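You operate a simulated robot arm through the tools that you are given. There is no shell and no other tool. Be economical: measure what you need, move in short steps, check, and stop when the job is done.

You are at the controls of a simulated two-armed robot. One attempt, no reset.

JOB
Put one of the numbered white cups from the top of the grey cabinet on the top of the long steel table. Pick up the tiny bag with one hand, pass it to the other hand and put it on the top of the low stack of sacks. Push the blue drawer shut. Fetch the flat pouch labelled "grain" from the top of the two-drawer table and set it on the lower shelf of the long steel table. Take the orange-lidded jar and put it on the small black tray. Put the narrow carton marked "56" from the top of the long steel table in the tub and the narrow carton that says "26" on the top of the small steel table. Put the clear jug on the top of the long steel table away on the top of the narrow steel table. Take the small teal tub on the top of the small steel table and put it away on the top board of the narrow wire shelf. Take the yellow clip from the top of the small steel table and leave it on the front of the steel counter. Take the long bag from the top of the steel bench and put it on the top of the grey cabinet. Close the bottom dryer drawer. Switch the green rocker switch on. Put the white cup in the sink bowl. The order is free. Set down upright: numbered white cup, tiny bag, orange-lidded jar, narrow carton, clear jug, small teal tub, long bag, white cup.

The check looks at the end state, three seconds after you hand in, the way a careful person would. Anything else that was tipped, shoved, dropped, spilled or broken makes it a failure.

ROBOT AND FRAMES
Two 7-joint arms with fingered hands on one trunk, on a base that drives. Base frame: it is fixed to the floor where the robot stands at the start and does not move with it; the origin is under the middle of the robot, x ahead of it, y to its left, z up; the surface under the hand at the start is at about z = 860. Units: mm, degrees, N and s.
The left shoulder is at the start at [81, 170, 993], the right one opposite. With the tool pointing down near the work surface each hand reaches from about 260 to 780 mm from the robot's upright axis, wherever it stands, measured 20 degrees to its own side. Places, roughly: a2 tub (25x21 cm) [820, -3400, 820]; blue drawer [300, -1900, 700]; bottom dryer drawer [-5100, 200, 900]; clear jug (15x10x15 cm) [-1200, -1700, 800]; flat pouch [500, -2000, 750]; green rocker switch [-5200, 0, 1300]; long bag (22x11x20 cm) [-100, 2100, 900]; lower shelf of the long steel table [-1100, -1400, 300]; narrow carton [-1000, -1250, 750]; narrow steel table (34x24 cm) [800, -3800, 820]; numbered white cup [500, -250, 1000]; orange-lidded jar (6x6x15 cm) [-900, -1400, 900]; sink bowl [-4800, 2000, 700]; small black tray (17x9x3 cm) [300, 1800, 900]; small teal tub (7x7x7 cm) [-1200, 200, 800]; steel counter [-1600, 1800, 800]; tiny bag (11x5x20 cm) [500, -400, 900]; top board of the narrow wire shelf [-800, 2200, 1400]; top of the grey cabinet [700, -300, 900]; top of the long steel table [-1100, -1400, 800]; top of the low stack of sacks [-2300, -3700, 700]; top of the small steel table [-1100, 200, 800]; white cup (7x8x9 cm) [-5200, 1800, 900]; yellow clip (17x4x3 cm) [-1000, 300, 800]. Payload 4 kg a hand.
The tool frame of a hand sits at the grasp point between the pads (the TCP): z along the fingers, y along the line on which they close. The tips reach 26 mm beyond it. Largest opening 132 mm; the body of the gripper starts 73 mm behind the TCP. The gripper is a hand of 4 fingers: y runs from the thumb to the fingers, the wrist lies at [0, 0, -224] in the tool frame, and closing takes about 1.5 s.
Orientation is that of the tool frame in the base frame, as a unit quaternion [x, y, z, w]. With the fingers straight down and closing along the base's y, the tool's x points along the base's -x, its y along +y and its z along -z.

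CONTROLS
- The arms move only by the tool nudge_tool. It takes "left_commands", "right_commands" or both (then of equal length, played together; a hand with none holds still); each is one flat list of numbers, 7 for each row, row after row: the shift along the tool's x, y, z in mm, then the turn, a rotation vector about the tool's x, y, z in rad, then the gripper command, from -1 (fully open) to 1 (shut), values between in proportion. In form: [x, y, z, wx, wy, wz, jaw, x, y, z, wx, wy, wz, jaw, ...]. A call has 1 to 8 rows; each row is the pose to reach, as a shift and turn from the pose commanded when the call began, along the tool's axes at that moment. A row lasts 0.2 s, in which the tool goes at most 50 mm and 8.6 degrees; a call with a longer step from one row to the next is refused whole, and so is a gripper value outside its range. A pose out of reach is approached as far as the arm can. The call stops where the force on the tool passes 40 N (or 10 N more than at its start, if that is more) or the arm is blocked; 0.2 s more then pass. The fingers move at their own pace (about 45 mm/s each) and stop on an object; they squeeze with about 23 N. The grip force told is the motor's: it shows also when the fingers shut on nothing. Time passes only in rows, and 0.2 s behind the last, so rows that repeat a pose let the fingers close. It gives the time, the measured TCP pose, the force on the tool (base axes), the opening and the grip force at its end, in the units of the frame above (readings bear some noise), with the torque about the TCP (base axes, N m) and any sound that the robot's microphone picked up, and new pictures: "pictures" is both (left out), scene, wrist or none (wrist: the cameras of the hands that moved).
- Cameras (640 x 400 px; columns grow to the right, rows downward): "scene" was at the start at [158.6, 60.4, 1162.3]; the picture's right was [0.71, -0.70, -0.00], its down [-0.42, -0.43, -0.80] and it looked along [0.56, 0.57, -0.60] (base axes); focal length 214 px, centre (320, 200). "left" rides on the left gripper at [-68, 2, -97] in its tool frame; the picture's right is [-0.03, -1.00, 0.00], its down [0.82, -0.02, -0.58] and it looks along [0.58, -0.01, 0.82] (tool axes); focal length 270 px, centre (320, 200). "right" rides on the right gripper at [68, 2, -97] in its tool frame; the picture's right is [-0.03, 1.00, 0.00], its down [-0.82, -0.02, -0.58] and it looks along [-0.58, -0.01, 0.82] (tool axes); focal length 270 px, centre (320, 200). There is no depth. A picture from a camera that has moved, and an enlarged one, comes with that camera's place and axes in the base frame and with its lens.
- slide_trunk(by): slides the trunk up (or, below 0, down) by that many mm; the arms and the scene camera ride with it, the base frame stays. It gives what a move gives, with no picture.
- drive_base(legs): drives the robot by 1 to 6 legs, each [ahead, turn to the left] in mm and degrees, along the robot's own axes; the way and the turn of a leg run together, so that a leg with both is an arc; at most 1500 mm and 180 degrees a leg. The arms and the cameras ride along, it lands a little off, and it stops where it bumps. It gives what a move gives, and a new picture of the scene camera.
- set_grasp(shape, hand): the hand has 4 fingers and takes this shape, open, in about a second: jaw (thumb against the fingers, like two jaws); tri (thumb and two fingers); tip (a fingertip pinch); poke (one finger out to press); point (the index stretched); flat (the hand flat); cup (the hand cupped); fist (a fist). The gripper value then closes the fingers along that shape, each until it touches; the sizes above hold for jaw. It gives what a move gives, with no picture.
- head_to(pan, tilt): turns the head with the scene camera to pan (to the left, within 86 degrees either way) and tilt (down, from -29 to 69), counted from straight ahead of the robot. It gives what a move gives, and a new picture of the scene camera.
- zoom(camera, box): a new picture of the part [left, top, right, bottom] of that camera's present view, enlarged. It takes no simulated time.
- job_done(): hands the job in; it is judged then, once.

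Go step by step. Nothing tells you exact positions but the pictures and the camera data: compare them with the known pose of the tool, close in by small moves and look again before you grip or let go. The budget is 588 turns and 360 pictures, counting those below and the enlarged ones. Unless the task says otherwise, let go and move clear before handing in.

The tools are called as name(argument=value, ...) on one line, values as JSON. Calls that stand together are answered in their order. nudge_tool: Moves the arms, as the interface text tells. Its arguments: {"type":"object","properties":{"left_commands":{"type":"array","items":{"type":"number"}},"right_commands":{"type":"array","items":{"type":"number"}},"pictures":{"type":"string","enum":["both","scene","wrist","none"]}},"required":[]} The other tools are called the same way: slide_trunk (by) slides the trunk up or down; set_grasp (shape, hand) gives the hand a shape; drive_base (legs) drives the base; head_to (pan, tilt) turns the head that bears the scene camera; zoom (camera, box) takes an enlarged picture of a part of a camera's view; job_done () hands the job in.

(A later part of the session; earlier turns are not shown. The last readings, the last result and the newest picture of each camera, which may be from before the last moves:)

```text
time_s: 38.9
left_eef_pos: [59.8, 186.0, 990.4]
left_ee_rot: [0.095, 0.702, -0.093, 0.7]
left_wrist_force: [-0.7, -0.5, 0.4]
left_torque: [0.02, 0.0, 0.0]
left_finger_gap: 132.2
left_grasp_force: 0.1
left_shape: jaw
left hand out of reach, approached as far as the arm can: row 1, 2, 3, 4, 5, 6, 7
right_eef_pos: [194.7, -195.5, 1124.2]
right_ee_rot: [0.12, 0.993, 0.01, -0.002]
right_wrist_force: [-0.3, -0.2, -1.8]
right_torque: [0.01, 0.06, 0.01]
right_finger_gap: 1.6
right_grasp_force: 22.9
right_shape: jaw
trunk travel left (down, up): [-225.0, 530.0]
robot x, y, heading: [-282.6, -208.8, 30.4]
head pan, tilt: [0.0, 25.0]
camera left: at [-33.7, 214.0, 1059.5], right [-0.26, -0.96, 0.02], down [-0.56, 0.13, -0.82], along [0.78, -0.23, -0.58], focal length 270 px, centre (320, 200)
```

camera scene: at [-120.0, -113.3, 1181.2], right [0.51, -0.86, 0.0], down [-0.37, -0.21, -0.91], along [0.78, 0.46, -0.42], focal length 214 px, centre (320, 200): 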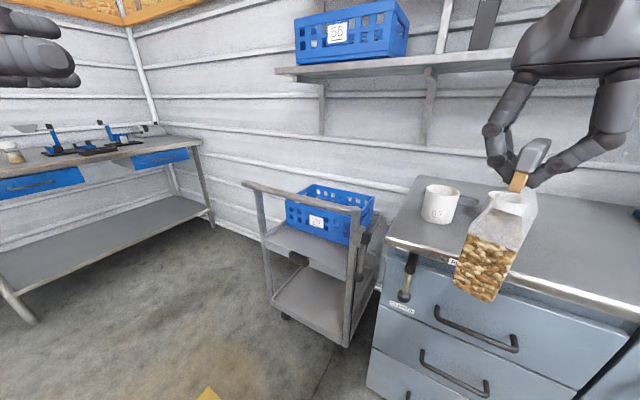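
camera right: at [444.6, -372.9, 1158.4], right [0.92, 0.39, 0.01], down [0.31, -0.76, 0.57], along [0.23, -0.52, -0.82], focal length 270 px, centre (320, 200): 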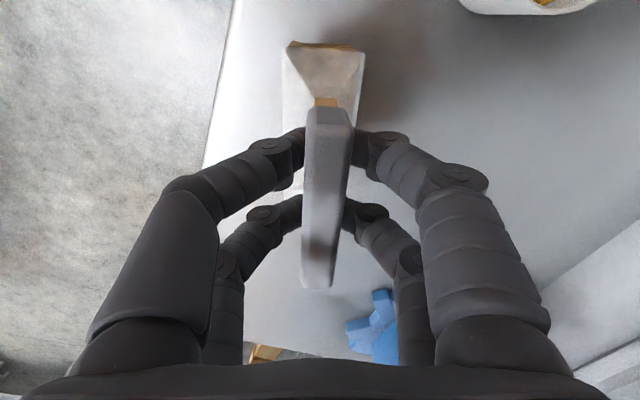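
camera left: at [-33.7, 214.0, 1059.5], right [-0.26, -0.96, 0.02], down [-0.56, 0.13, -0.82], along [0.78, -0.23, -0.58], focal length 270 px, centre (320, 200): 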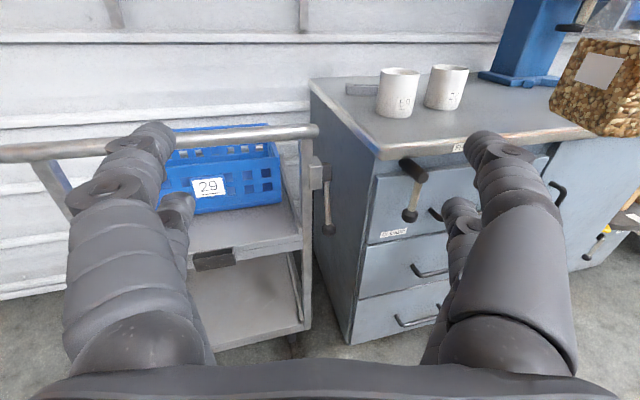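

The arms are cramped at shoulder height. I'll raise the trunk so both hands can work lower relative to the shoulders.

slide_trunk(by=250)

nudge_tool(left_commands=[40, 0, 0, 0, 0, 0, -1, 80, 0, 0, 0, 0, 0, -1, 120, 0, 0, 0, 0, 0, -1, 160, 0, 0, 0, 0, 0, -1, 200, 0, 0, 0, 0, 0, -1], right_commands=[0, 0, 40, 0, 0, 0, 1, 0, 0, 80, 0, 0, 0, 1, 0, 0, 120, 0, 0, 0, 1, 0, 0, 160, 0, 0, 0, 1, 0, 0, 200, 0, 0, 0, 1], pictures="scene")

```text
time_s: 41.5
left_eef_pos: [59.2, 190.0, 1240.5]
left_ee_rot: [0.093, 0.701, -0.093, 0.701]
left_wrist_force: [-0.6, 0.5, -0.7]
left_torque: [0.01, 0.01, -0.01]
left_finger_gap: 132.2
left_grasp_force: 0.1
left_shape: jaw
right_eef_pos: [176.3, -204.9, 1391.1]
right_ee_rot: [0.123, 0.992, 0.024, 0.018]
right_wrist_force: [-0.8, 0.2, -3.2]
right_torque: [-0.01, 0.05, -0.02]
right_finger_gap: 1.2
right_grasp_force: 23.1
right_shape: jaw
trunk travel left (down, up): [-475.0, 280.0]
robot x, y, heading: [-282.4, -210.9, 30.3]
head pan, tilt: [0.0, 25.0]
```

```text
time_s: 42.7
left_eef_pos: [61.0, 192.2, 1039.1]
left_ee_rot: [0.092, 0.702, -0.091, 0.7]
left_wrist_force: [-1.2, 0.7, -1.0]
left_torque: [-0.01, 0.0, -0.05]
left_finger_gap: 131.9
left_grasp_force: 0.2
left_shape: jaw
right_eef_pos: [200.0, -210.8, 1194.4]
right_ee_rot: [0.12, 0.992, 0.025, 0.016]
right_wrist_force: [0.4, 0.1, -2.2]
right_torque: [0.04, 0.03, 0.0]
right_finger_gap: 1.6
right_grasp_force: 23.2
right_shape: jaw
right hand out of reach, approached as far as the arm can: row 3, 4, 5
trunk travel left (down, up): [-475.0, 280.0]
robot x, y, heading: [-283.9, -205.9, 30.5]
head pan, tilt: [0.0, 25.0]
camera scene: at [-181.7, -149.7, 1435.9], right [0.51, -0.86, 0.0], down [-0.37, -0.21, -0.91], along [0.78, 0.46, -0.42], focal length 214 px, centre (320, 200)
```

scene: 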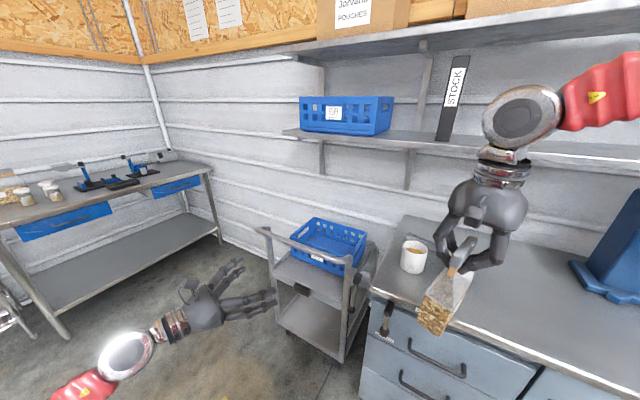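

nudge_tool(left_commands=[-5, -45, 0, 0, 0, 0, -1, -10, -90, 0, 0, 0, 0, -1, -15, -135, 20, 0, 0, 0, -1, -20, -180, 40, 0, 0, 0, -1, -25, -225, 50, 0, 0, 0, -1, -25, -270, 60, 0, 0, 0, -1, -25, -315, 70, 0, 0, 0, -1, -25, -355, 80, 0, 0, 0, -1], pictures="both")

```text
time_s: 44.3
left_eef_pos: [49.0, 38.8, 1025.9]
left_ee_rot: [0.028, 0.739, 0.049, 0.671]
left_wrist_force: [0.6, 0.1, -0.5]
left_torque: [0.02, 0.04, 0.02]
left_finger_gap: 131.8
left_grasp_force: 0.1
left_shape: jaw
right_eef_pos: [199.8, -213.5, 1194.3]
right_ee_rot: [0.12, 0.992, 0.025, 0.015]
right_wrist_force: [-0.5, 0.1, -3.1]
right_torque: [0.03, 0.01, -0.01]
right_finger_gap: 1.4
right_grasp_force: 23.8
right_shape: jaw
trunk travel left (down, up): [-475.0, 280.0]
robot x, y, heading: [-283.6, -209.1, 30.4]
head pan, tilt: [0.0, 25.0]
stopped in row 7 (left hand): the arm was blocked; the commanded pose is now the measured one
camera scene: at [-182.8, -151.1, 1436.1], right [0.51, -0.86, 0.0], down [-0.36, -0.21, -0.91], along [0.78, 0.46, -0.42], focal length 214 px, centre (320, 200)
camera left: at [-40.6, 31.1, 1102.9], right [0.02, -1.0, -0.08], down [-0.65, 0.05, -0.76], along [0.76, 0.07, -0.65], focal length 270 px, centre (320, 200)
```

scene: 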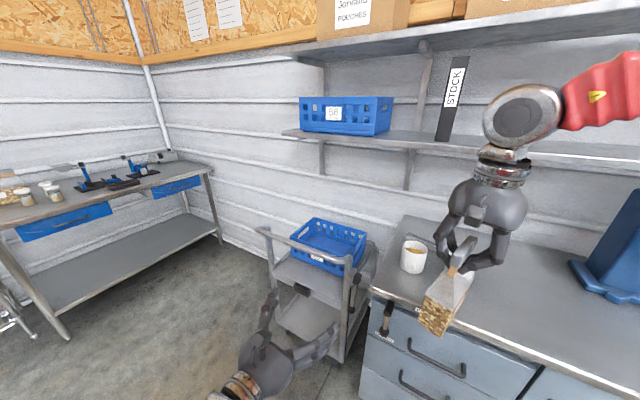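
left: 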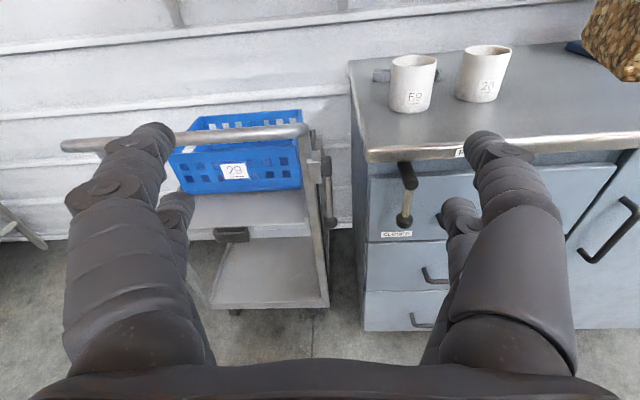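

The left arm was blocked by its own body. I'll retreat it and bring the bag further forward and centre, with bag and left hand both angled about -28°.

nudge_tool(left_commands=[0, 20, -40, 0, 0, 0, -1, 0, 40, -80, 0, 0, 0, -1, 0, 60, -110, 0, 0, 0, -1], pictures="none")

nudge_tool(right_commands=[-12, 40, 0, 0, 0, -0.05, 1, -20, 80, 0, 0, 0, -0.1, 1, -30, 120, 0, 0, 0, -0.15, 1, 50, 140, 0, 0, 0, -0.2, 1, 70, 170, 0, 0, 0, -0.25, 1, 100, 220, 0, 0, 0, -0.29, 1], pictures="none")

```text
time_s: 45.1
left_eef_pos: [-39.6, 114.2, 1002.4]
left_ee_rot: [0.027, 0.738, 0.048, 0.673]
left_wrist_force: [1.0, -0.6, -0.2]
left_torque: [0.0, 0.04, -0.01]
left_finger_gap: 132.0
left_grasp_force: 0.1
left_shape: jaw
left hand out of reach, approached as far as the arm can: row 1, 2, 3
right_eef_pos: [198.6, -211.0, 1196.8]
right_ee_rot: [0.12, 0.992, 0.026, 0.016]
right_wrist_force: [-0.5, -0.5, -2.6]
right_torque: [0.0, -0.02, 0.03]
right_finger_gap: 1.4
right_grasp_force: 22.3
right_shape: jaw
trunk travel left (down, up): [-475.0, 280.0]
robot x, y, heading: [-283.0, -206.7, 30.4]
head pan, tilt: [0.0, 25.0]
```

```text
refused: row 4 steps farther than a row can; nothing moved
```

nudge_tool(right_commands=[16, 37, 0, 0, 0, -0.05, 1, 32, 74, 0, 0, 0, -0.1, 1, 48, 111, 0, 0, 0, -0.15, 1, 65, 149, 0, 0, 0, -0.2, 1, 81, 186, 0, 0, 0, -0.25, 1, 97, 224, 0, 0, 0, -0.29, 1], pictures="both")

```text
time_s: 46.5
left_eef_pos: [-39.1, 112.8, 1001.1]
left_ee_rot: [0.028, 0.738, 0.047, 0.673]
left_wrist_force: [0.4, 0.1, -0.6]
left_torque: [0.04, -0.01, 0.03]
left_finger_gap: 131.9
left_grasp_force: 0.1
left_shape: jaw
right_eef_pos: [215.6, -96.0, 1201.5]
right_ee_rot: [-0.026, 0.999, 0.027, 0.017]
right_wrist_force: [-0.6, 1.5, -1.4]
right_torque: [0.06, 0.03, -0.01]
right_finger_gap: 1.5
right_grasp_force: 23.4
right_shape: jaw
right hand out of reach, approached as far as the arm can: row 1, 2, 3, 4, 5, 6
trunk travel left (down, up): [-475.0, 280.0]
robot x, y, heading: [-286.3, -209.9, 30.5]
head pan, tilt: [0.0, 25.0]
camera scene: at [-183.5, -150.6, 1436.1], right [0.51, -0.86, 0.0], down [-0.36, -0.21, -0.91], along [0.78, 0.46, -0.42], focal length 214 px, centre (320, 200)
camera right: at [144.1, -100.0, 1295.6], right [-0.03, 1.0, 0.05], down [0.8, -0.01, 0.6], along [0.6, 0.06, -0.79], focal length 270 px, centre (320, 200)
```

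scene: 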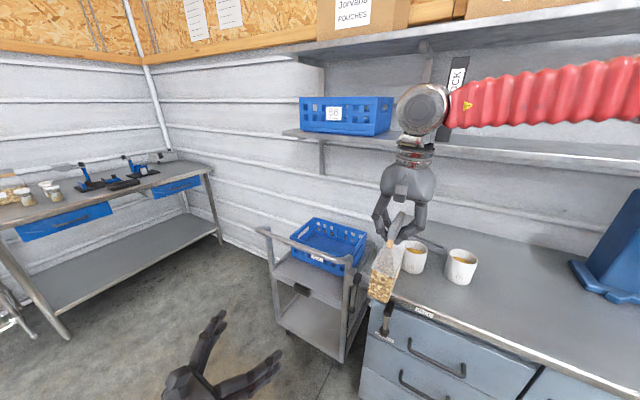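
right: 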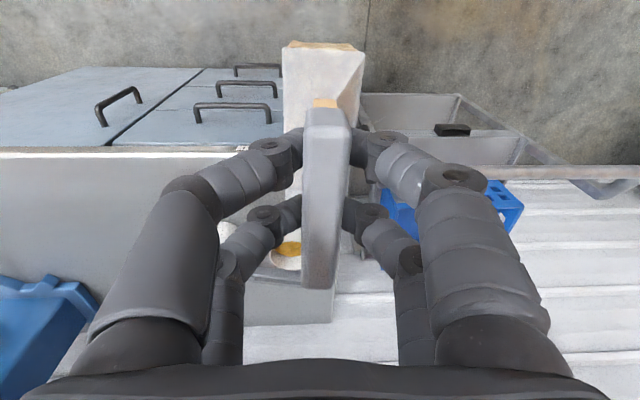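

nudge_tool(left_commands=[40, 0, 10, 0, 0, 0, -1, 80, -10, 40, 0, 0, 0, -1, 111, -40, 75, 0, 0, 0, -1, 111, -70, 110, 0, 0, 0, -1, 111, -105, 143, 0, 0, 0, -1, 111, -140, 176, 0, 0, 0, -1, 111, -180, 210, 0, 0, 0, -1, 111, -219, 243, 0, 0, 0, -1], pictures="scene")

```text
refused: row 2 steps farther than a row can; nothing moved
```

nudge_tool(left_commands=[40, 0, 10, 0, 0, 0, -1, 70, -10, 40, 0, 0, 0, -1, 90, -40, 70, 0, 0, 0, -1, 105, -70, 105, 0, 0, 0, -1, 111, -105, 140, 0, 0, 0, -1, 111, -140, 173, 0, 0, 0, -1, 111, -178, 204, 0, 0, 0, -1, 111, -210, 240, 0, 0, 0, -1], pictures="scene")

```text
time_s: 48.5
left_eef_pos: [155.1, -48.1, 791.5]
left_ee_rot: [0.076, 0.761, 0.077, 0.639]
left_wrist_force: [-0.1, 0.7, -0.1]
left_torque: [0.02, 0.0, -0.01]
left_finger_gap: 132.1
left_grasp_force: 0.0
left_shape: jaw
right_eef_pos: [216.4, -95.4, 1200.1]
right_ee_rot: [-0.026, 0.999, 0.026, 0.016]
right_wrist_force: [-0.4, -0.7, -2.1]
right_torque: [-0.01, 0.0, -0.01]
right_finger_gap: 1.5
right_grasp_force: 22.8
right_shape: jaw
trunk travel left (down, up): [-475.0, 280.0]
robot x, y, heading: [-285.9, -207.2, 30.5]
head pan, tilt: [0.0, 25.0]
stopped in row 8 (left hand): the arm was blocked; the commanded pose is now the measured one
camera scene: at [-183.0, -150.1, 1436.1], right [0.51, -0.86, 0.0], down [-0.36, -0.21, -0.91], along [0.78, 0.46, -0.42], focal length 214 px, centre (320, 200)
```

scene: 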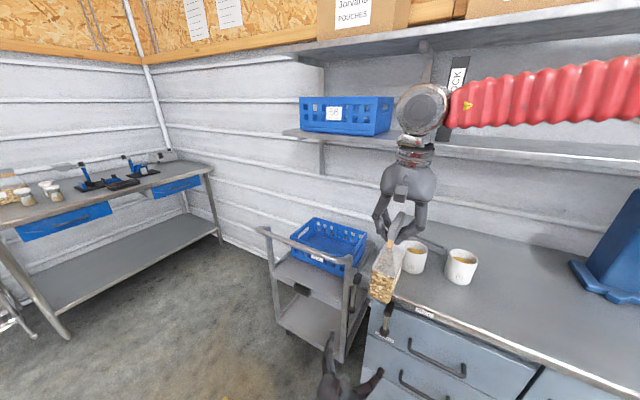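

nudge_tool(left_commands=[-40, 0, 5, 0, -0.04, -0.05, -1, -80, 0, 10, 0, -0.08, -0.1, -1, -120, -10, 15, 0, -0.12, -0.15, -1, -150, -20, 20, 0, -0.17, -0.2, -1], pictures="both")

```text
time_s: 49.4
left_eef_pos: [161.2, -47.2, 853.5]
left_ee_rot: [0.087, 0.743, 0.064, 0.661]
left_wrist_force: [-0.4, -0.3, 0.6]
left_torque: [-0.01, 0.02, 0.02]
left_finger_gap: 131.9
left_grasp_force: 0.0
left_shape: jaw
right_eef_pos: [217.5, -94.5, 1201.6]
right_ee_rot: [-0.027, 0.999, 0.025, 0.016]
right_wrist_force: [0.1, -0.3, -3.0]
right_torque: [-0.01, 0.02, 0.01]
right_finger_gap: 1.4
right_grasp_force: 22.9
right_shape: jaw
trunk travel left (down, up): [-475.0, 280.0]
robot x, y, heading: [-282.8, -202.4, 30.6]
head pan, tilt: [0.0, 25.0]
stopped in row 4 (left hand): the arm was blocked; the commanded pose is now the measured one
camera scene: at [-182.7, -149.9, 1436.0], right [0.51, -0.86, 0.0], down [-0.36, -0.21, -0.91], along [0.78, 0.46, -0.42], focal length 214 px, centre (320, 200)
camera left: at [72.8, -58.5, 931.7], right [-0.04, -0.98, -0.19], down [-0.67, 0.16, -0.73], along [0.75, 0.09, -0.66], focal length 270 px, centre (320, 200)
```

scene: 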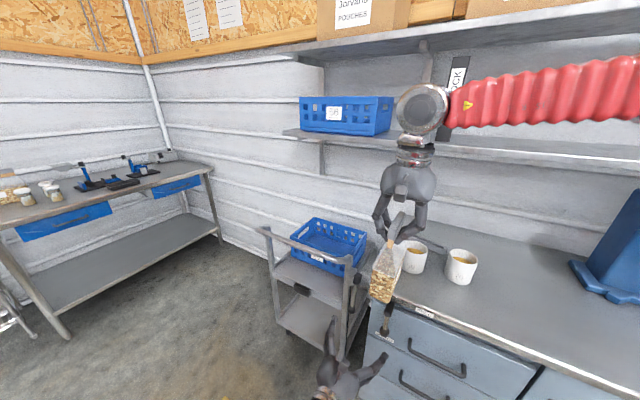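
left: 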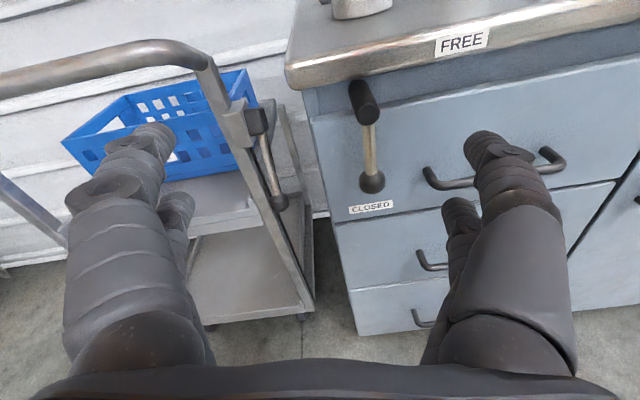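

The left forearm is hitting the torso. I'll move the left hand out to its own side, then bring the bag to the centre with the right hand at a neutral yaw.

nudge_tool(left_commands=[0, 38, -20, 0, 0, 0, -1, 0, 76, -40, 0, 0, 0, -1, 0, 115, -60, 0, 0, 0, -1, 0, 155, -80, 0, 0, 0, -1, 0, 194, -103, 0, 0, 0, -1], pictures="none")

nudge_tool(right_commands=[14, 25, 0, 0, 0, -0.08, 1, 30, 50, 0, 0, 0, -0.16, 1, 46, 75, 0, 0, 0, -0.24, 1, 62, 105, 0, 0, 0, -0.32, 1, 76, 135, 0, 0, 0, -0.4, 1, 91, 166, 0, 0, 0, -0.48, 1, 91, 196, 0, 0, 0, -0.48, 1], pictures="scene")

```text
time_s: 50.5
left_eef_pos: [67.9, 143.8, 908.7]
left_ee_rot: [0.085, 0.742, 0.063, 0.662]
left_wrist_force: [0.2, 0.9, 0.5]
left_torque: [0.0, 0.01, -0.04]
left_finger_gap: 131.9
left_grasp_force: 0.0
left_shape: jaw
right_eef_pos: [217.5, -93.5, 1200.8]
right_ee_rot: [-0.026, 0.999, 0.025, 0.016]
right_wrist_force: [-0.5, 0.6, -2.7]
right_torque: [0.01, 0.02, 0.0]
right_finger_gap: 1.3
right_grasp_force: 23.2
right_shape: jaw
trunk travel left (down, up): [-475.0, 280.0]
robot x, y, heading: [-281.7, -204.5, 30.6]
head pan, tilt: [0.0, 25.0]
```

```text
time_s: 52.1
left_eef_pos: [70.1, 143.8, 907.2]
left_ee_rot: [0.085, 0.743, 0.064, 0.661]
left_wrist_force: [-0.3, -0.1, 0.3]
left_torque: [0.0, 0.01, 0.04]
left_finger_gap: 132.1
left_grasp_force: 0.1
left_shape: jaw
right_eef_pos: [142.5, -72.3, 1198.1]
right_ee_rot: [-0.262, 0.965, 0.021, 0.021]
right_wrist_force: [1.3, 0.1, -3.1]
right_torque: [-0.08, 0.01, 0.01]
right_finger_gap: 1.5
right_grasp_force: 22.8
right_shape: jaw
right hand out of reach, approached as far as the arm can: row 1, 2, 3, 4, 5, 6, 7
trunk travel left (down, up): [-475.0, 280.0]
robot x, y, heading: [-283.5, -209.9, 30.5]
head pan, tilt: [0.0, 25.0]
camera scene: at [-179.2, -149.3, 1435.7], right [0.51, -0.86, 0.0], down [-0.37, -0.21, -0.91], along [0.78, 0.46, -0.43], focal length 214 px, centre (320, 200)
```

scene: 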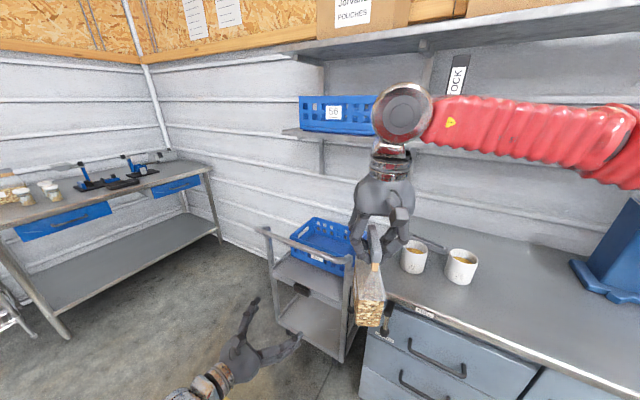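

nudge_tool(right_commands=[0, -45, 0, 0, 0, 0, 1, 0, -90, 0, 0, 0, 0, 1, 0, -135, 30, 0, 0, 0, 1, 0, -180, 60, 0, 0, 0, 1, 0, -220, 90, 0, 0, 0, 1, 0, -250, 120, 0, 0, 0, 1, 0, -250, 160, 0, 0, 0, 1, 0, -250, 200, 0, 0, 0, 1], pictures="scene")

```text
refused: row 3 steps farther than a row can; nothing moved
```

nudge_tool(right_commands=[0, -45, 0, 0, 0, 0, 1, 0, -90, 0, 0, 0, 0, 1, 0, -125, 30, 0, 0, 0, 1, 0, -160, 60, 0, 0, 0, 1, 0, -195, 90, 0, 0, 0, 1, 0, -225, 120, 0, 0, 0, 1, 0, -235, 160, 0, 0, 0, 1, 0, -235, 200, 0, 0, 0, 1], pictures="scene")

```text
time_s: 54.0
left_eef_pos: [69.0, 144.2, 907.6]
left_ee_rot: [0.084, 0.743, 0.065, 0.661]
left_wrist_force: [0.5, -0.3, -0.1]
left_torque: [-0.03, 0.01, -0.03]
left_finger_gap: 132.2
left_grasp_force: 0.0
left_shape: jaw
right_eef_pos: [266.8, -272.2, 987.5]
right_ee_rot: [-0.262, 0.965, 0.021, 0.023]
right_wrist_force: [-0.3, -0.1, -2.2]
right_torque: [0.0, 0.05, -0.01]
right_finger_gap: 1.7
right_grasp_force: 22.8
right_shape: jaw
trunk travel left (down, up): [-475.0, 280.0]
robot x, y, heading: [-281.7, -206.5, 30.4]
head pan, tilt: [0.0, 25.0]
camera scene: at [-181.8, -149.3, 1435.9], right [0.51, -0.86, 0.0], down [-0.37, -0.22, -0.91], along [0.78, 0.46, -0.42], focal length 214 px, centre (320, 200)
```

scene: 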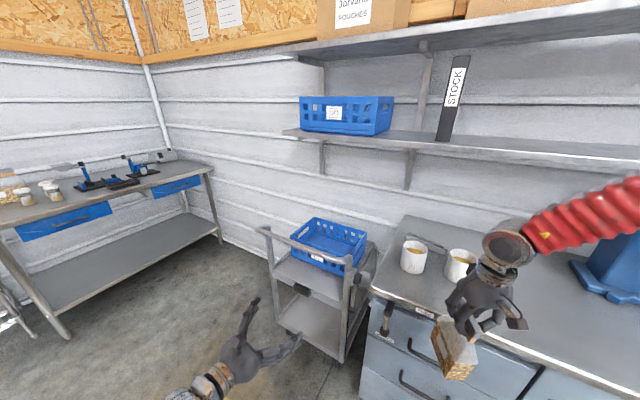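

drive_base(legs=[[-250, 0]])

nudge_tool(right_commands=[-8, 44, 0, 0, 0, 0, 1, -16, 88, 0, 0, 0, 0, 1, -24, 132, 0, 0, 0, 0, 1, -32, 176, 0, 0, 0, 0, 1, -40, 220, 0, 0, 0, 0, 1, -48, 264, 0, 0, 0, 0, 1, -56, 308, 0, 0, 0, 0, 1, -60, 350, 0, 0, 0, 0, 1], pictures="scene")

```text
time_s: 55.8
left_eef_pos: [-146.5, 15.8, 909.1]
left_ee_rot: [0.085, 0.742, 0.065, 0.662]
left_wrist_force: [-0.6, -0.8, 0.5]
left_torque: [-0.01, -0.02, 0.02]
left_finger_gap: 132.0
left_grasp_force: 0.1
left_shape: jaw
right_eef_pos: [51.1, -397.9, 988.2]
right_ee_rot: [-0.262, 0.965, 0.021, 0.023]
right_wrist_force: [-0.1, -0.9, -2.1]
right_torque: [-0.01, -0.02, 0.01]
right_finger_gap: 1.5
right_grasp_force: 22.6
right_shape: jaw
trunk travel left (down, up): [-475.0, 280.0]
robot x, y, heading: [-499.8, -331.7, 30.2]
head pan, tilt: [0.0, 25.0]
camera scene: at [-397.3, -276.4, 1436.2], right [0.51, -0.86, 0.0], down [-0.36, -0.21, -0.91], along [0.78, 0.46, -0.42], focal length 214 px, centre (320, 200)
```

scene: 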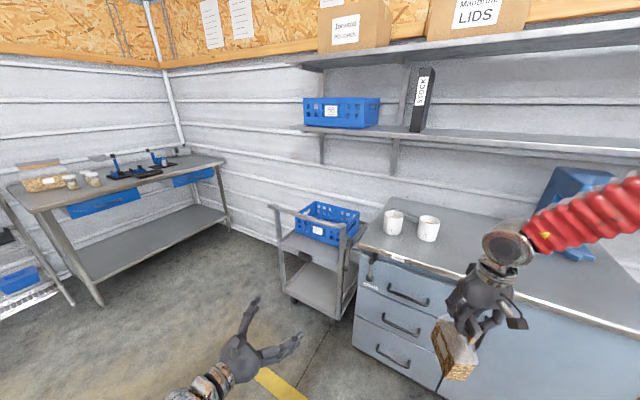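

```text
time_s: 57.6
left_eef_pos: [-144.6, 18.0, 908.5]
left_ee_rot: [0.085, 0.743, 0.064, 0.661]
left_wrist_force: [0.4, -0.3, -0.2]
left_torque: [-0.02, 0.02, -0.02]
left_finger_gap: 131.9
left_grasp_force: 0.1
left_shape: jaw
right_eef_pos: [-45.7, -201.5, 1035.6]
right_ee_rot: [-0.261, 0.965, 0.022, 0.023]
right_wrist_force: [-0.5, 0.9, -2.1]
right_torque: [0.02, 0.02, 0.01]
right_finger_gap: 1.2
right_grasp_force: 22.7
right_shape: jaw
right hand out of reach, approached as far as the arm can: row 5, 6, 7, 8
trunk travel left (down, up): [-475.0, 280.0]
robot x, y, heading: [-497.1, -330.5, 30.6]
head pan, tilt: [0.0, 25.0]
camera scene: at [-395.6, -275.4, 1436.0], right [0.51, -0.86, 0.0], down [-0.36, -0.21, -0.91], along [0.78, 0.46, -0.42], focal length 214 px, centre (320, 200)
```

scene: 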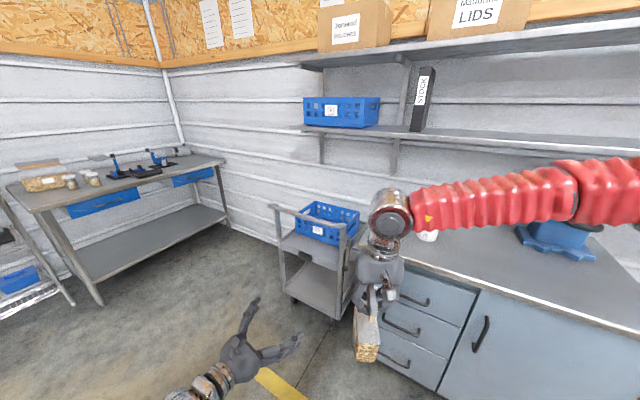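

The right arm cannot cross enough at this yaw. I'll move the bag to the right side and test turning the right hand the other way (counter-clockwise 90°), so that the left hand can come in from the side.

nudge_tool(right_commands=[0, -40, 0, 0, 0, -0.14, 1, 0, -80, 0, 0, 0, -0.28, 1, 0, -120, 0, 0, 0, -0.42, 1, 0, -120, 0, 0, 0, -0.56, 1, 0, -120, 0, 0, 0, -0.7, 1, 0, -120, 0, 0, 0, -0.84, 1, 0, -120, 0, 0, 0, -0.98, 1, 0, -120, 0, 0, 0, -1.12, 1], pictures="none")

nudge_tool(right_commands=[0, 0, 0, 0, 0, -0.14, 1, 0, 0, 0, 0, 0, -0.28, 1, 0, 0, 0, 0, 0, -0.42, 1, 0, 0, 0, 0, 0, -0.45, 1], pictures="scene")

```text
time_s: 59.4
left_eef_pos: [-144.3, 17.7, 908.7]
left_ee_rot: [0.085, 0.743, 0.064, 0.661]
left_wrist_force: [0.1, 0.2, -0.2]
left_torque: [-0.02, 0.02, 0.02]
left_finger_gap: 131.9
left_grasp_force: 0.0
left_shape: jaw
right_eef_pos: [15.3, -308.0, 1031.2]
right_ee_rot: [0.736, -0.677, -0.006, -0.029]
right_wrist_force: [0.4, -0.4, -2.0]
right_torque: [-0.02, 0.0, 0.02]
right_finger_gap: 1.5
right_grasp_force: 23.0
right_shape: jaw
trunk travel left (down, up): [-475.0, 280.0]
robot x, y, heading: [-497.0, -337.2, 30.5]
head pan, tilt: [0.0, 25.0]
```

```text
time_s: 60.4
left_eef_pos: [-145.2, 18.6, 908.2]
left_ee_rot: [0.084, 0.743, 0.065, 0.661]
left_wrist_force: [0.2, 0.9, -0.4]
left_torque: [-0.02, 0.01, -0.02]
left_finger_gap: 132.0
left_grasp_force: 0.1
left_shape: jaw
right_eef_pos: [14.4, -308.2, 1031.1]
right_ee_rot: [0.868, -0.496, 0.001, -0.031]
right_wrist_force: [-0.1, 0.6, -1.5]
right_torque: [-0.01, -0.02, 0.01]
right_finger_gap: 1.7
right_grasp_force: 23.1
right_shape: jaw
trunk travel left (down, up): [-475.0, 280.0]
robot x, y, heading: [-491.5, -332.8, 30.6]
head pan, tilt: [0.0, 25.0]
camera scene: at [-395.8, -275.4, 1436.0], right [0.51, -0.86, 0.0], down [-0.36, -0.21, -0.91], along [0.78, 0.46, -0.42], focal length 214 px, centre (320, 200)
```

scene: 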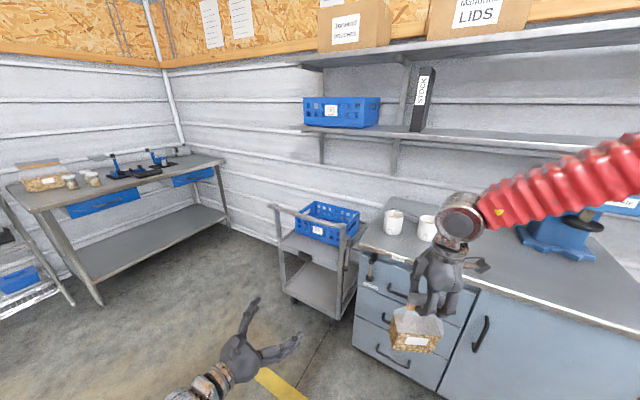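

Turning the right hand counter-clockwise is unrestricted, and the bag is now broadside. I turn the left hand to point sideways toward it.

nudge_tool(left_commands=[-5, -21, 9, 0.126, -0.027, -0.016, -1, -11, -42, 18, 0.251, -0.054, -0.033, -1, -16, -63, 27, 0.377, -0.081, -0.049, -1, -22, -84, 36, 0.502, -0.107, -0.066, -1, -28, -105, 45, 0.628, -0.134, -0.082, -1, -33, -126, 54, 0.753, -0.161, -0.098, -1, -38, -147, 63, 0.879, -0.188, -0.115, -1, -44, -167, 71, 1.004, -0.215, -0.131, -1], pictures="both")

```text
time_s: 62.2
left_eef_pos: [-75.4, -155.4, 907.3]
left_ee_rot: [0.351, 0.613, -0.352, 0.614]
left_wrist_force: [0.9, 0.0, -0.3]
left_torque: [0.04, 0.0, 0.0]
left_finger_gap: 132.0
left_grasp_force: 0.1
left_shape: jaw
right_eef_pos: [14.8, -309.2, 1030.3]
right_ee_rot: [0.868, -0.496, 0.0, -0.03]
right_wrist_force: [-0.3, 0.6, -2.3]
right_torque: [-0.02, -0.01, 0.01]
right_finger_gap: 1.6
right_grasp_force: 23.1
right_shape: jaw
trunk travel left (down, up): [-475.0, 280.0]
robot x, y, heading: [-497.0, -334.6, 30.5]
head pan, tilt: [0.0, 25.0]
camera scene: at [-394.7, -275.7, 1435.9], right [0.51, -0.86, 0.0], down [-0.37, -0.21, -0.91], along [0.78, 0.46, -0.42], focal length 214 px, centre (320, 200)
camera left: at [-123.9, -70.7, 976.2], right [-0.86, -0.51, 0.03], down [-0.31, 0.49, -0.82], along [0.4, -0.71, -0.58], focal length 270 px, centre (320, 200)
```

scene: 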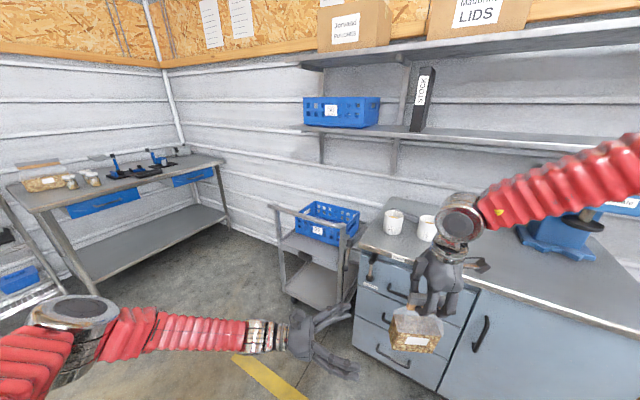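
left: 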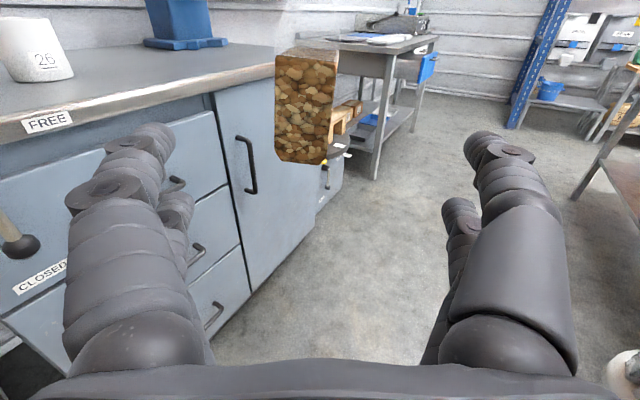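

The bag's end face is centred between the left fingers. I'll advance around the grain section and close.

nudge_tool(left_commands=[0, 2, 40, 0, 0, 0, -1, 0, 5, 80, 0, 0, 0, -1, 0, 7, 120, 0, 0, 0, -1, 0, 7, 160, 0, 0, 0, -1], pictures="both")

```text
time_s: 63.2
left_eef_pos: [11.5, -291.8, 909.2]
left_ee_rot: [0.351, 0.614, -0.349, 0.615]
left_wrist_force: [-0.4, 0.4, 0.2]
left_torque: [-0.03, -0.02, -0.01]
left_finger_gap: 132.0
left_grasp_force: 0.0
left_shape: jaw
right_eef_pos: [15.1, -309.6, 1030.3]
right_ee_rot: [0.867, -0.497, 0.0, -0.031]
right_wrist_force: [0.1, -1.0, -2.2]
right_torque: [-0.02, 0.01, -0.02]
right_finger_gap: 1.7
right_grasp_force: 23.0
right_shape: jaw
trunk travel left (down, up): [-475.0, 280.0]
robot x, y, heading: [-498.3, -335.1, 30.7]
head pan, tilt: [0.0, 25.0]
camera scene: at [-395.1, -276.0, 1436.0], right [0.51, -0.86, 0.0], down [-0.37, -0.21, -0.91], along [0.78, 0.46, -0.42], focal length 214 px, centre (320, 200)
camera left: at [-36.8, -206.5, 977.5], right [-0.86, -0.51, 0.02], down [-0.31, 0.49, -0.82], along [0.4, -0.71, -0.58], focal length 270 px, centre (320, 200)
```

scene: 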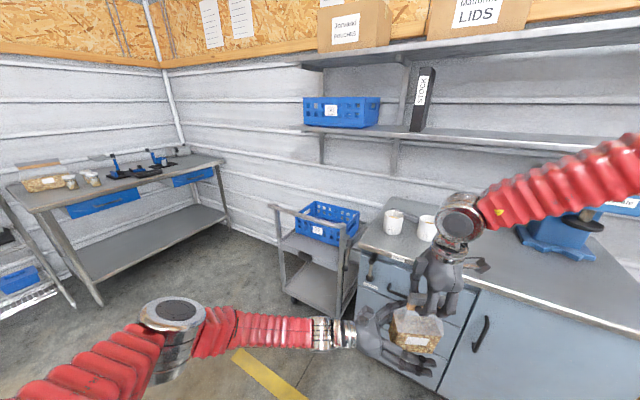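
left: 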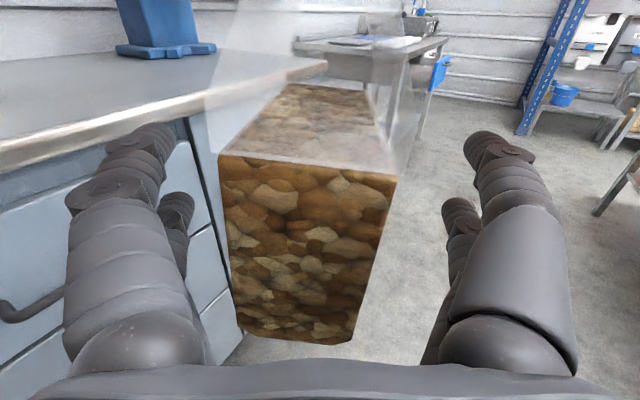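

nudge_tool(left_commands=[0, 0, 0, 0, 0, 0, 0.2, 0, 0, 0, 0, 0, 0, 0.6, 0, 0, 0, 0, 0, 0, 0.8, 0, 0, 0, 0, 0, 0, 0.8, 0, 0, 0, 0, 0, 0, 0.8, 0, 0, 0, 0, 0, 0, 0.8, 0, 0, 0, 0, 0, 0, 0.8, 0, 0, 0, 0, 0, 0, 0.8], pictures="wrist")

```text
time_s: 65.0
left_eef_pos: [10.0, -291.7, 908.8]
left_ee_rot: [0.351, 0.613, -0.351, 0.615]
left_wrist_force: [-0.3, 0.2, 0.5]
left_torque: [0.08, -0.06, -0.09]
left_finger_gap: 40.7
left_grasp_force: 22.9
left_shape: jaw
right_eef_pos: [15.3, -308.8, 1030.9]
right_ee_rot: [0.867, -0.498, 0.0, -0.031]
right_wrist_force: [-0.4, 1.1, -2.1]
right_torque: [0.01, 0.08, 0.05]
right_finger_gap: 1.7
right_grasp_force: 23.1
right_shape: jaw
trunk travel left (down, up): [-475.0, 280.0]
robot x, y, heading: [-495.5, -336.5, 30.3]
head pan, tilt: [0.0, 25.0]
camera left: at [-37.3, -206.0, 977.6], right [-0.86, -0.51, 0.02], down [-0.31, 0.49, -0.82], along [0.4, -0.71, -0.58], focal length 270 px, centre (320, 200)
```

left: 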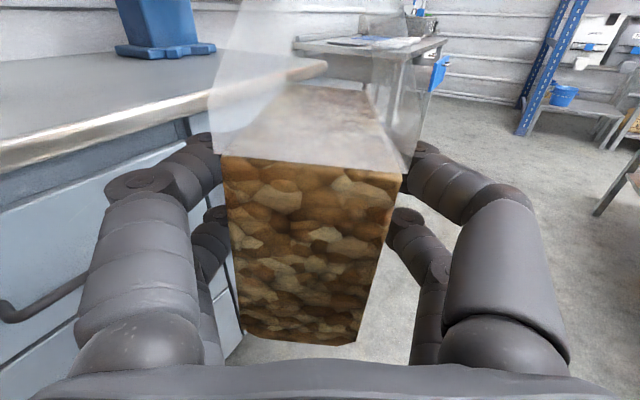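

Left grips with 23 N. Now I open the right hand and lift it off.

nudge_tool(right_commands=[0, 0, 0, 0, 0, 0, 0.5, 0, 0, 0, 0, 0, 0, 0, 0, 0, 0, 0, 0, 0, -0.3, 0, 0, 0, 0, 0, 0, -0.3, 0, 0, 0, 0, 0, 0, -0.3, 0, 0, -40, 0, 0, 0, -0.3, 0, 0, -85, 0, 0, 0, -0.3, 0, 0, -130, 0, 0, 0, -0.3], pictures="scene")

```text
time_s: 66.8
left_eef_pos: [10.5, -291.3, 909.0]
left_ee_rot: [0.351, 0.613, -0.351, 0.614]
left_wrist_force: [0.2, 0.5, 0.6]
left_torque: [0.02, 0.0, 0.01]
left_finger_gap: 40.6
left_grasp_force: 23.4
left_shape: jaw
right_eef_pos: [10.7, -313.0, 1161.6]
right_ee_rot: [0.867, -0.497, 0.0, -0.031]
right_wrist_force: [-0.5, 0.8, -0.5]
right_torque: [0.02, 0.01, -0.04]
right_finger_gap: 85.3
right_grasp_force: 0.1
right_shape: jaw
trunk travel left (down, up): [-475.0, 280.0]
robot x, y, heading: [-498.5, -335.6, 30.5]
head pan, tilt: [0.0, 25.0]
camera scene: at [-396.7, -275.7, 1436.1], right [0.51, -0.86, 0.0], down [-0.36, -0.21, -0.91], along [0.78, 0.46, -0.42], focal length 214 px, centre (320, 200)
```

scene: 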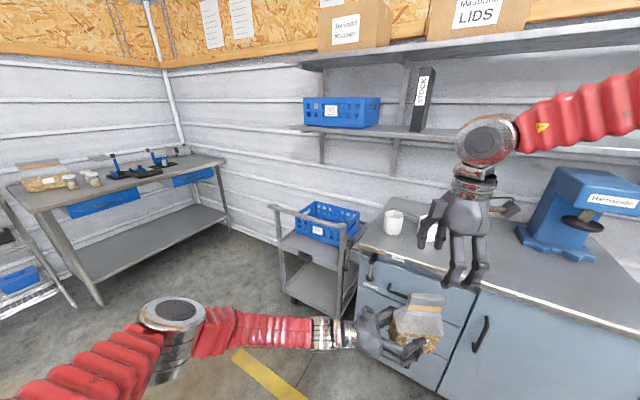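

Handover succeeded. I'll move the left hand with the bag to its own side and plan the cup pick with the right hand.

nudge_tool(left_commands=[-25, 0, -30, 0, 0, 0, 0.8, -50, 0, -65, 0, 0, 0, 0.8, -80, 0, -100, 0, 0, 0, 0.8, -100, -10, -145, 0, 0, 0, 0.8, -100, -20, -190, 0, 0, 0, 0.8, -100, -30, -230, 0, 0, 0, 0.8, -100, -40, -270, 0, 0, 0, 0.8], pictures="scene")

```text
refused: row 4 steps farther than a row can; nothing moved
```

nudge_tool(left_commands=[-25, 0, -30, 0, 0, 0, 0.8, -50, 0, -65, 0, 0, 0, 0.8, -75, 0, -100, 0, 0, 0, 0.8, -95, -5, -140, 0, 0, 0, 0.8, -100, -15, -183, 0, 0, 0, 0.8, -100, -25, -226, 0, 0, 0, 0.8, -100, -40, -270, 0, 0, 0, 0.8], pictures="scene")

```text
time_s: 68.4
left_eef_pos: [-162.1, -77.4, 1007.5]
left_ee_rot: [0.35, 0.614, -0.35, 0.615]
left_wrist_force: [0.4, 0.1, -2.9]
left_torque: [0.01, 0.02, 0.03]
left_finger_gap: 40.2
left_grasp_force: 22.8
left_shape: jaw
right_eef_pos: [10.0, -312.7, 1161.5]
right_ee_rot: [0.867, -0.497, 0.001, -0.03]
right_wrist_force: [-0.1, 0.1, 0.5]
right_torque: [-0.01, -0.06, 0.01]
right_finger_gap: 85.3
right_grasp_force: 0.1
right_shape: jaw
trunk travel left (down, up): [-475.0, 280.0]
robot x, y, heading: [-494.2, -333.7, 30.4]
head pan, tilt: [0.0, 25.0]
camera scene: at [-397.2, -274.8, 1436.1], right [0.51, -0.86, 0.0], down [-0.36, -0.22, -0.91], along [0.78, 0.46, -0.42], focal length 214 px, centre (320, 200)
```

scene: 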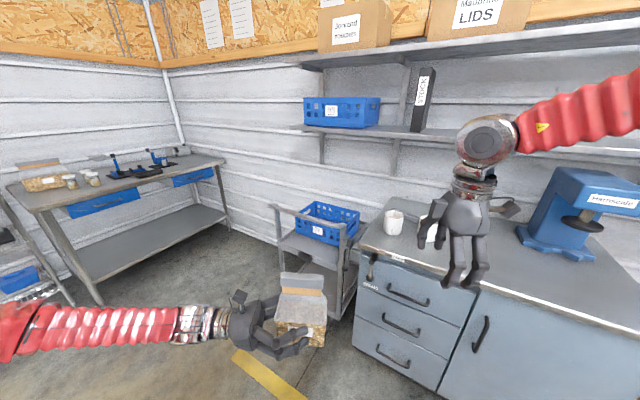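

drive_base(legs=[[540, 0]])

head_to(pan=-35, tilt=40)

```text
time_s: 71.6
left_eef_pos: [313.6, 205.3, 1006.2]
left_ee_rot: [0.349, 0.614, -0.349, 0.616]
left_wrist_force: [0.3, -0.3, -3.1]
left_torque: [0.01, 0.04, 0.01]
left_finger_gap: 40.6
left_grasp_force: 23.2
left_shape: jaw
right_eef_pos: [485.6, -30.5, 1160.5]
right_ee_rot: [0.869, -0.495, 0.0, -0.03]
right_wrist_force: [0.2, 0.0, 0.0]
right_torque: [0.0, 0.05, 0.01]
right_finger_gap: 85.4
right_grasp_force: 0.0
right_shape: jaw
trunk travel left (down, up): [-475.0, 280.0]
robot x, y, heading: [-22.4, -48.0, 30.9]
head pan, tilt: [0.0, 25.0]
camera scene: at [79.5, 6.6, 1435.9], right [0.51, -0.86, 0.0], down [-0.36, -0.22, -0.91], along [0.78, 0.46, -0.42], focal length 214 px, centre (320, 200)
```

scene: 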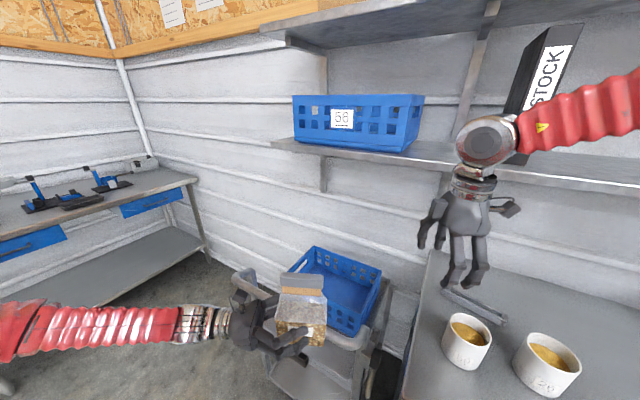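

```text
time_s: 72.6
left_eef_pos: [313.2, 205.2, 1006.6]
left_ee_rot: [0.35, 0.614, -0.348, 0.616]
left_wrist_force: [0.4, 0.1, -2.2]
left_torque: [0.01, 0.05, -0.02]
left_finger_gap: 40.5
left_grasp_force: 22.9
left_shape: jaw
right_eef_pos: [484.1, -30.2, 1160.5]
right_ee_rot: [0.868, -0.495, 0.0, -0.031]
right_wrist_force: [-0.2, 0.8, 0.3]
right_torque: [0.02, 0.0, 0.0]
right_finger_gap: 85.5
right_grasp_force: 0.0
right_shape: jaw
trunk travel left (down, up): [-475.0, 280.0]
robot x, y, heading: [-21.1, -54.4, 30.9]
head pan, tilt: [-35.0, 40.0]
camera scene: at [84.4, -47.1, 1412.7], right [-0.07, -1.0, 0.0], down [-0.64, 0.05, -0.77], along [0.76, -0.06, -0.64], focal length 214 px, centre (320, 200)
```

scene: 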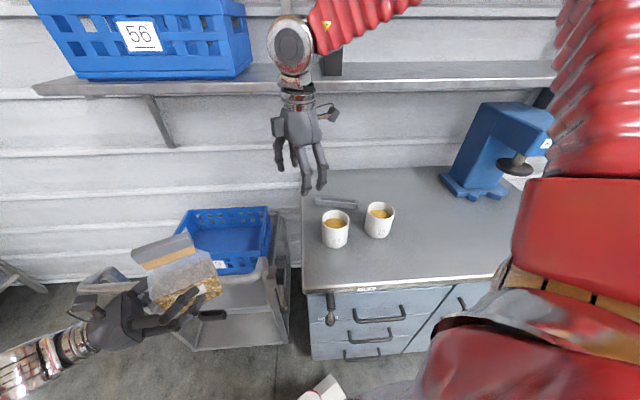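

nudge_tool(right_commands=[37, 3, 0, 0, 0, 0, -1, 74, 5, 0, 0, 0, 0, -1, 111, 8, 0, 0, 0, 0, -1, 111, 8, 40, 0, 0, 0, -1, 111, 8, 80, 0, 0, 0, -1], pictures="both")

```text
time_s: 73.8
left_eef_pos: [312.6, 203.5, 1007.7]
left_ee_rot: [0.349, 0.615, -0.349, 0.615]
left_wrist_force: [-0.5, 0.2, -2.4]
left_torque: [0.02, 0.0, -0.02]
left_finger_gap: 40.5
left_grasp_force: 23.0
left_shape: jaw
right_eef_pos: [538.4, -124.2, 1076.5]
right_ee_rot: [0.869, -0.494, 0.001, -0.031]
right_wrist_force: [0.2, -0.3, -0.4]
right_torque: [-0.01, -0.01, 0.0]
right_finger_gap: 132.1
right_grasp_force: 0.1
right_shape: jaw
trunk travel left (down, up): [-475.0, 280.0]
robot x, y, heading: [-22.4, -55.0, 30.7]
head pan, tilt: [-35.0, 40.0]
camera scene: at [84.9, -47.7, 1412.6], right [-0.07, -1.0, 0.0], down [-0.64, 0.05, -0.77], along [0.76, -0.06, -0.64], focal length 214 px, centre (320, 200)
camera right: at [567.4, -188.0, 1171.9], right [-0.87, -0.49, -0.05], down [-0.42, 0.68, 0.6], along [-0.26, 0.55, -0.8], focal length 270 px, centre (320, 200)
```

scene: 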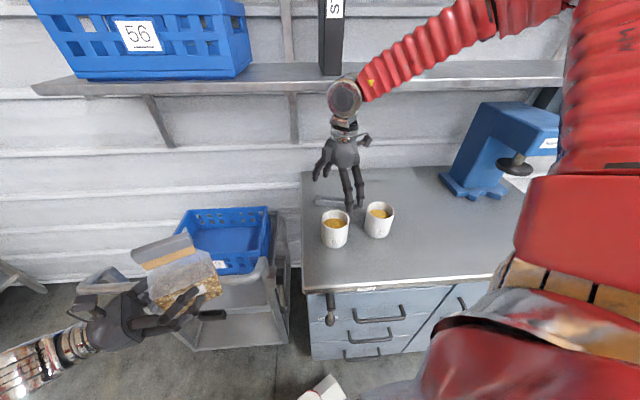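
right: 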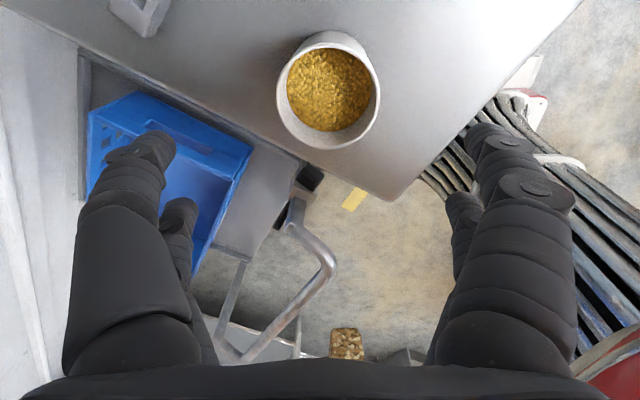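

nudge_tool(right_commands=[9, 1, 20, -0.055, 0.03, 0, -1, 9, 1, 60, -0.055, 0.03, 0, -1, 9, 1, 85, -0.055, 0.03, 0, -1], pictures="wrist")

```text
time_s: 74.6
left_eef_pos: [312.0, 203.1, 1007.3]
left_ee_rot: [0.35, 0.614, -0.35, 0.615]
left_wrist_force: [0.1, -0.5, -2.2]
left_torque: [0.02, 0.03, -0.01]
left_finger_gap: 40.5
left_grasp_force: 23.6
left_shape: jaw
right_eef_pos: [544.3, -127.3, 990.2]
right_ee_rot: [0.869, -0.495, 0.0, 0.001]
right_wrist_force: [0.0, 0.2, 0.2]
right_torque: [0.04, -0.01, 0.0]
right_finger_gap: 132.1
right_grasp_force: 0.1
right_shape: jaw
trunk travel left (down, up): [-475.0, 280.0]
robot x, y, heading: [-22.0, -52.9, 30.7]
head pan, tilt: [-35.0, 40.0]
camera right: at [577.4, -185.3, 1087.7], right [-0.87, -0.49, 0.0], down [-0.4, 0.71, 0.58], along [-0.28, 0.5, -0.82], focal length 270 px, centre (320, 200)
```

right: 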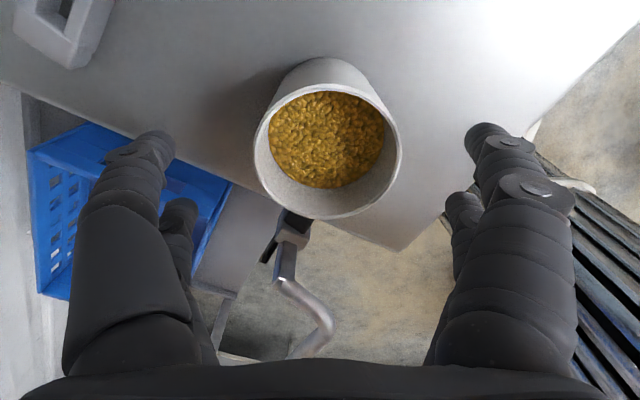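

nudge_tool(right_commands=[7, 4, 25, 0, 0, 0, -1, 7, 4, 50, 0, 0, 0, -1, 7, 4, 65, 0, 0, 0, -1, 7, 4, 65, 0, 0, 0, 0.5, 7, 4, 65, 0, 0, 0, 0.5, 7, 4, 65, 0, 0, 0, 0.5, 7, 4, 65, 0, 0, 0, 0.5, 7, 4, 65, 0, 0, 0, 0.5], pictures="wrist")

```text
time_s: 76.4
left_eef_pos: [313.1, 204.6, 1006.5]
left_ee_rot: [0.35, 0.614, -0.349, 0.615]
left_wrist_force: [0.6, 0.0, -1.7]
left_torque: [0.04, 0.03, -0.01]
left_finger_gap: 40.4
left_grasp_force: 22.7
left_shape: jaw
right_eef_pos: [544.1, -137.5, 928.3]
right_ee_rot: [0.868, -0.496, 0.0, 0.001]
right_wrist_force: [0.3, -0.3, -1.2]
right_torque: [0.0, -0.05, -0.01]
right_finger_gap: 57.7
right_grasp_force: 22.8
right_shape: jaw
trunk travel left (down, up): [-475.0, 280.0]
robot x, y, heading: [-21.3, -50.6, 30.7]
head pan, tilt: [-35.0, 40.0]
camera right: at [577.0, -195.9, 1024.7], right [-0.87, -0.49, 0.0], down [-0.4, 0.71, 0.58], along [-0.28, 0.5, -0.82], focal length 270 px, centre (320, 200)
```

right: 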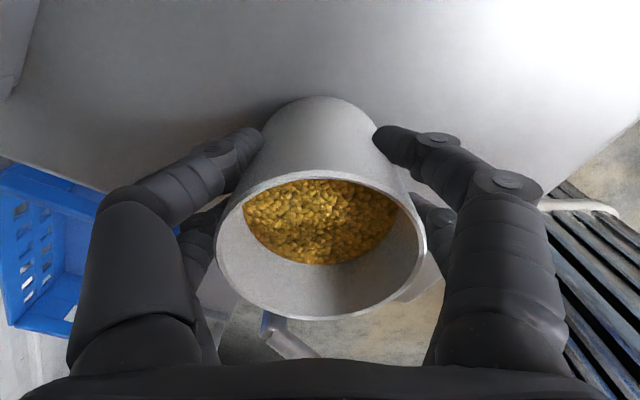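

nudge_tool(right_commands=[0, 0, -30, 0, 0, 0, 0.6, 0, 0, -70, 0, 0, 0, 0.6, 0, 0, -110, 0, 0, 0, 0.6], pictures="wrist")

```text
time_s: 77.2
left_eef_pos: [312.0, 203.2, 1007.2]
left_ee_rot: [0.35, 0.615, -0.349, 0.615]
left_wrist_force: [-0.1, 0.2, -2.1]
left_torque: [0.05, 0.01, 0.01]
left_finger_gap: 40.3
left_grasp_force: 23.1
left_shape: jaw
right_eef_pos: [545.0, -134.9, 1039.5]
right_ee_rot: [0.868, -0.496, -0.001, 0.002]
right_wrist_force: [-0.3, 0.6, -3.3]
right_torque: [-0.08, -0.04, -0.03]
right_finger_gap: 57.5
right_grasp_force: 22.6
right_shape: jaw
trunk travel left (down, up): [-475.0, 280.0]
robot x, y, heading: [-21.6, -49.0, 30.8]
head pan, tilt: [-35.0, 40.0]
camera right: at [577.0, -193.5, 1135.7], right [-0.87, -0.49, 0.0], down [-0.4, 0.71, 0.58], along [-0.28, 0.5, -0.82], focal length 270 px, centre (320, 200)
```

right: 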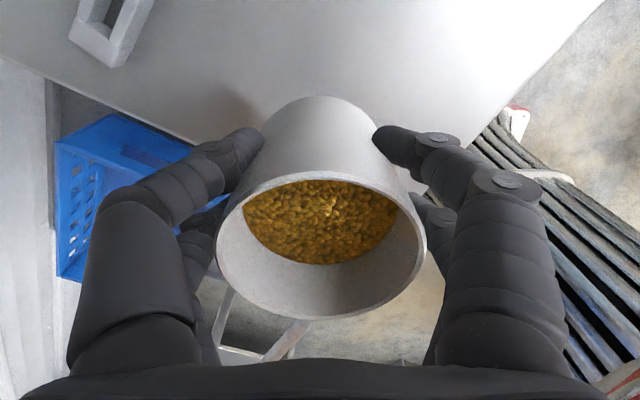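

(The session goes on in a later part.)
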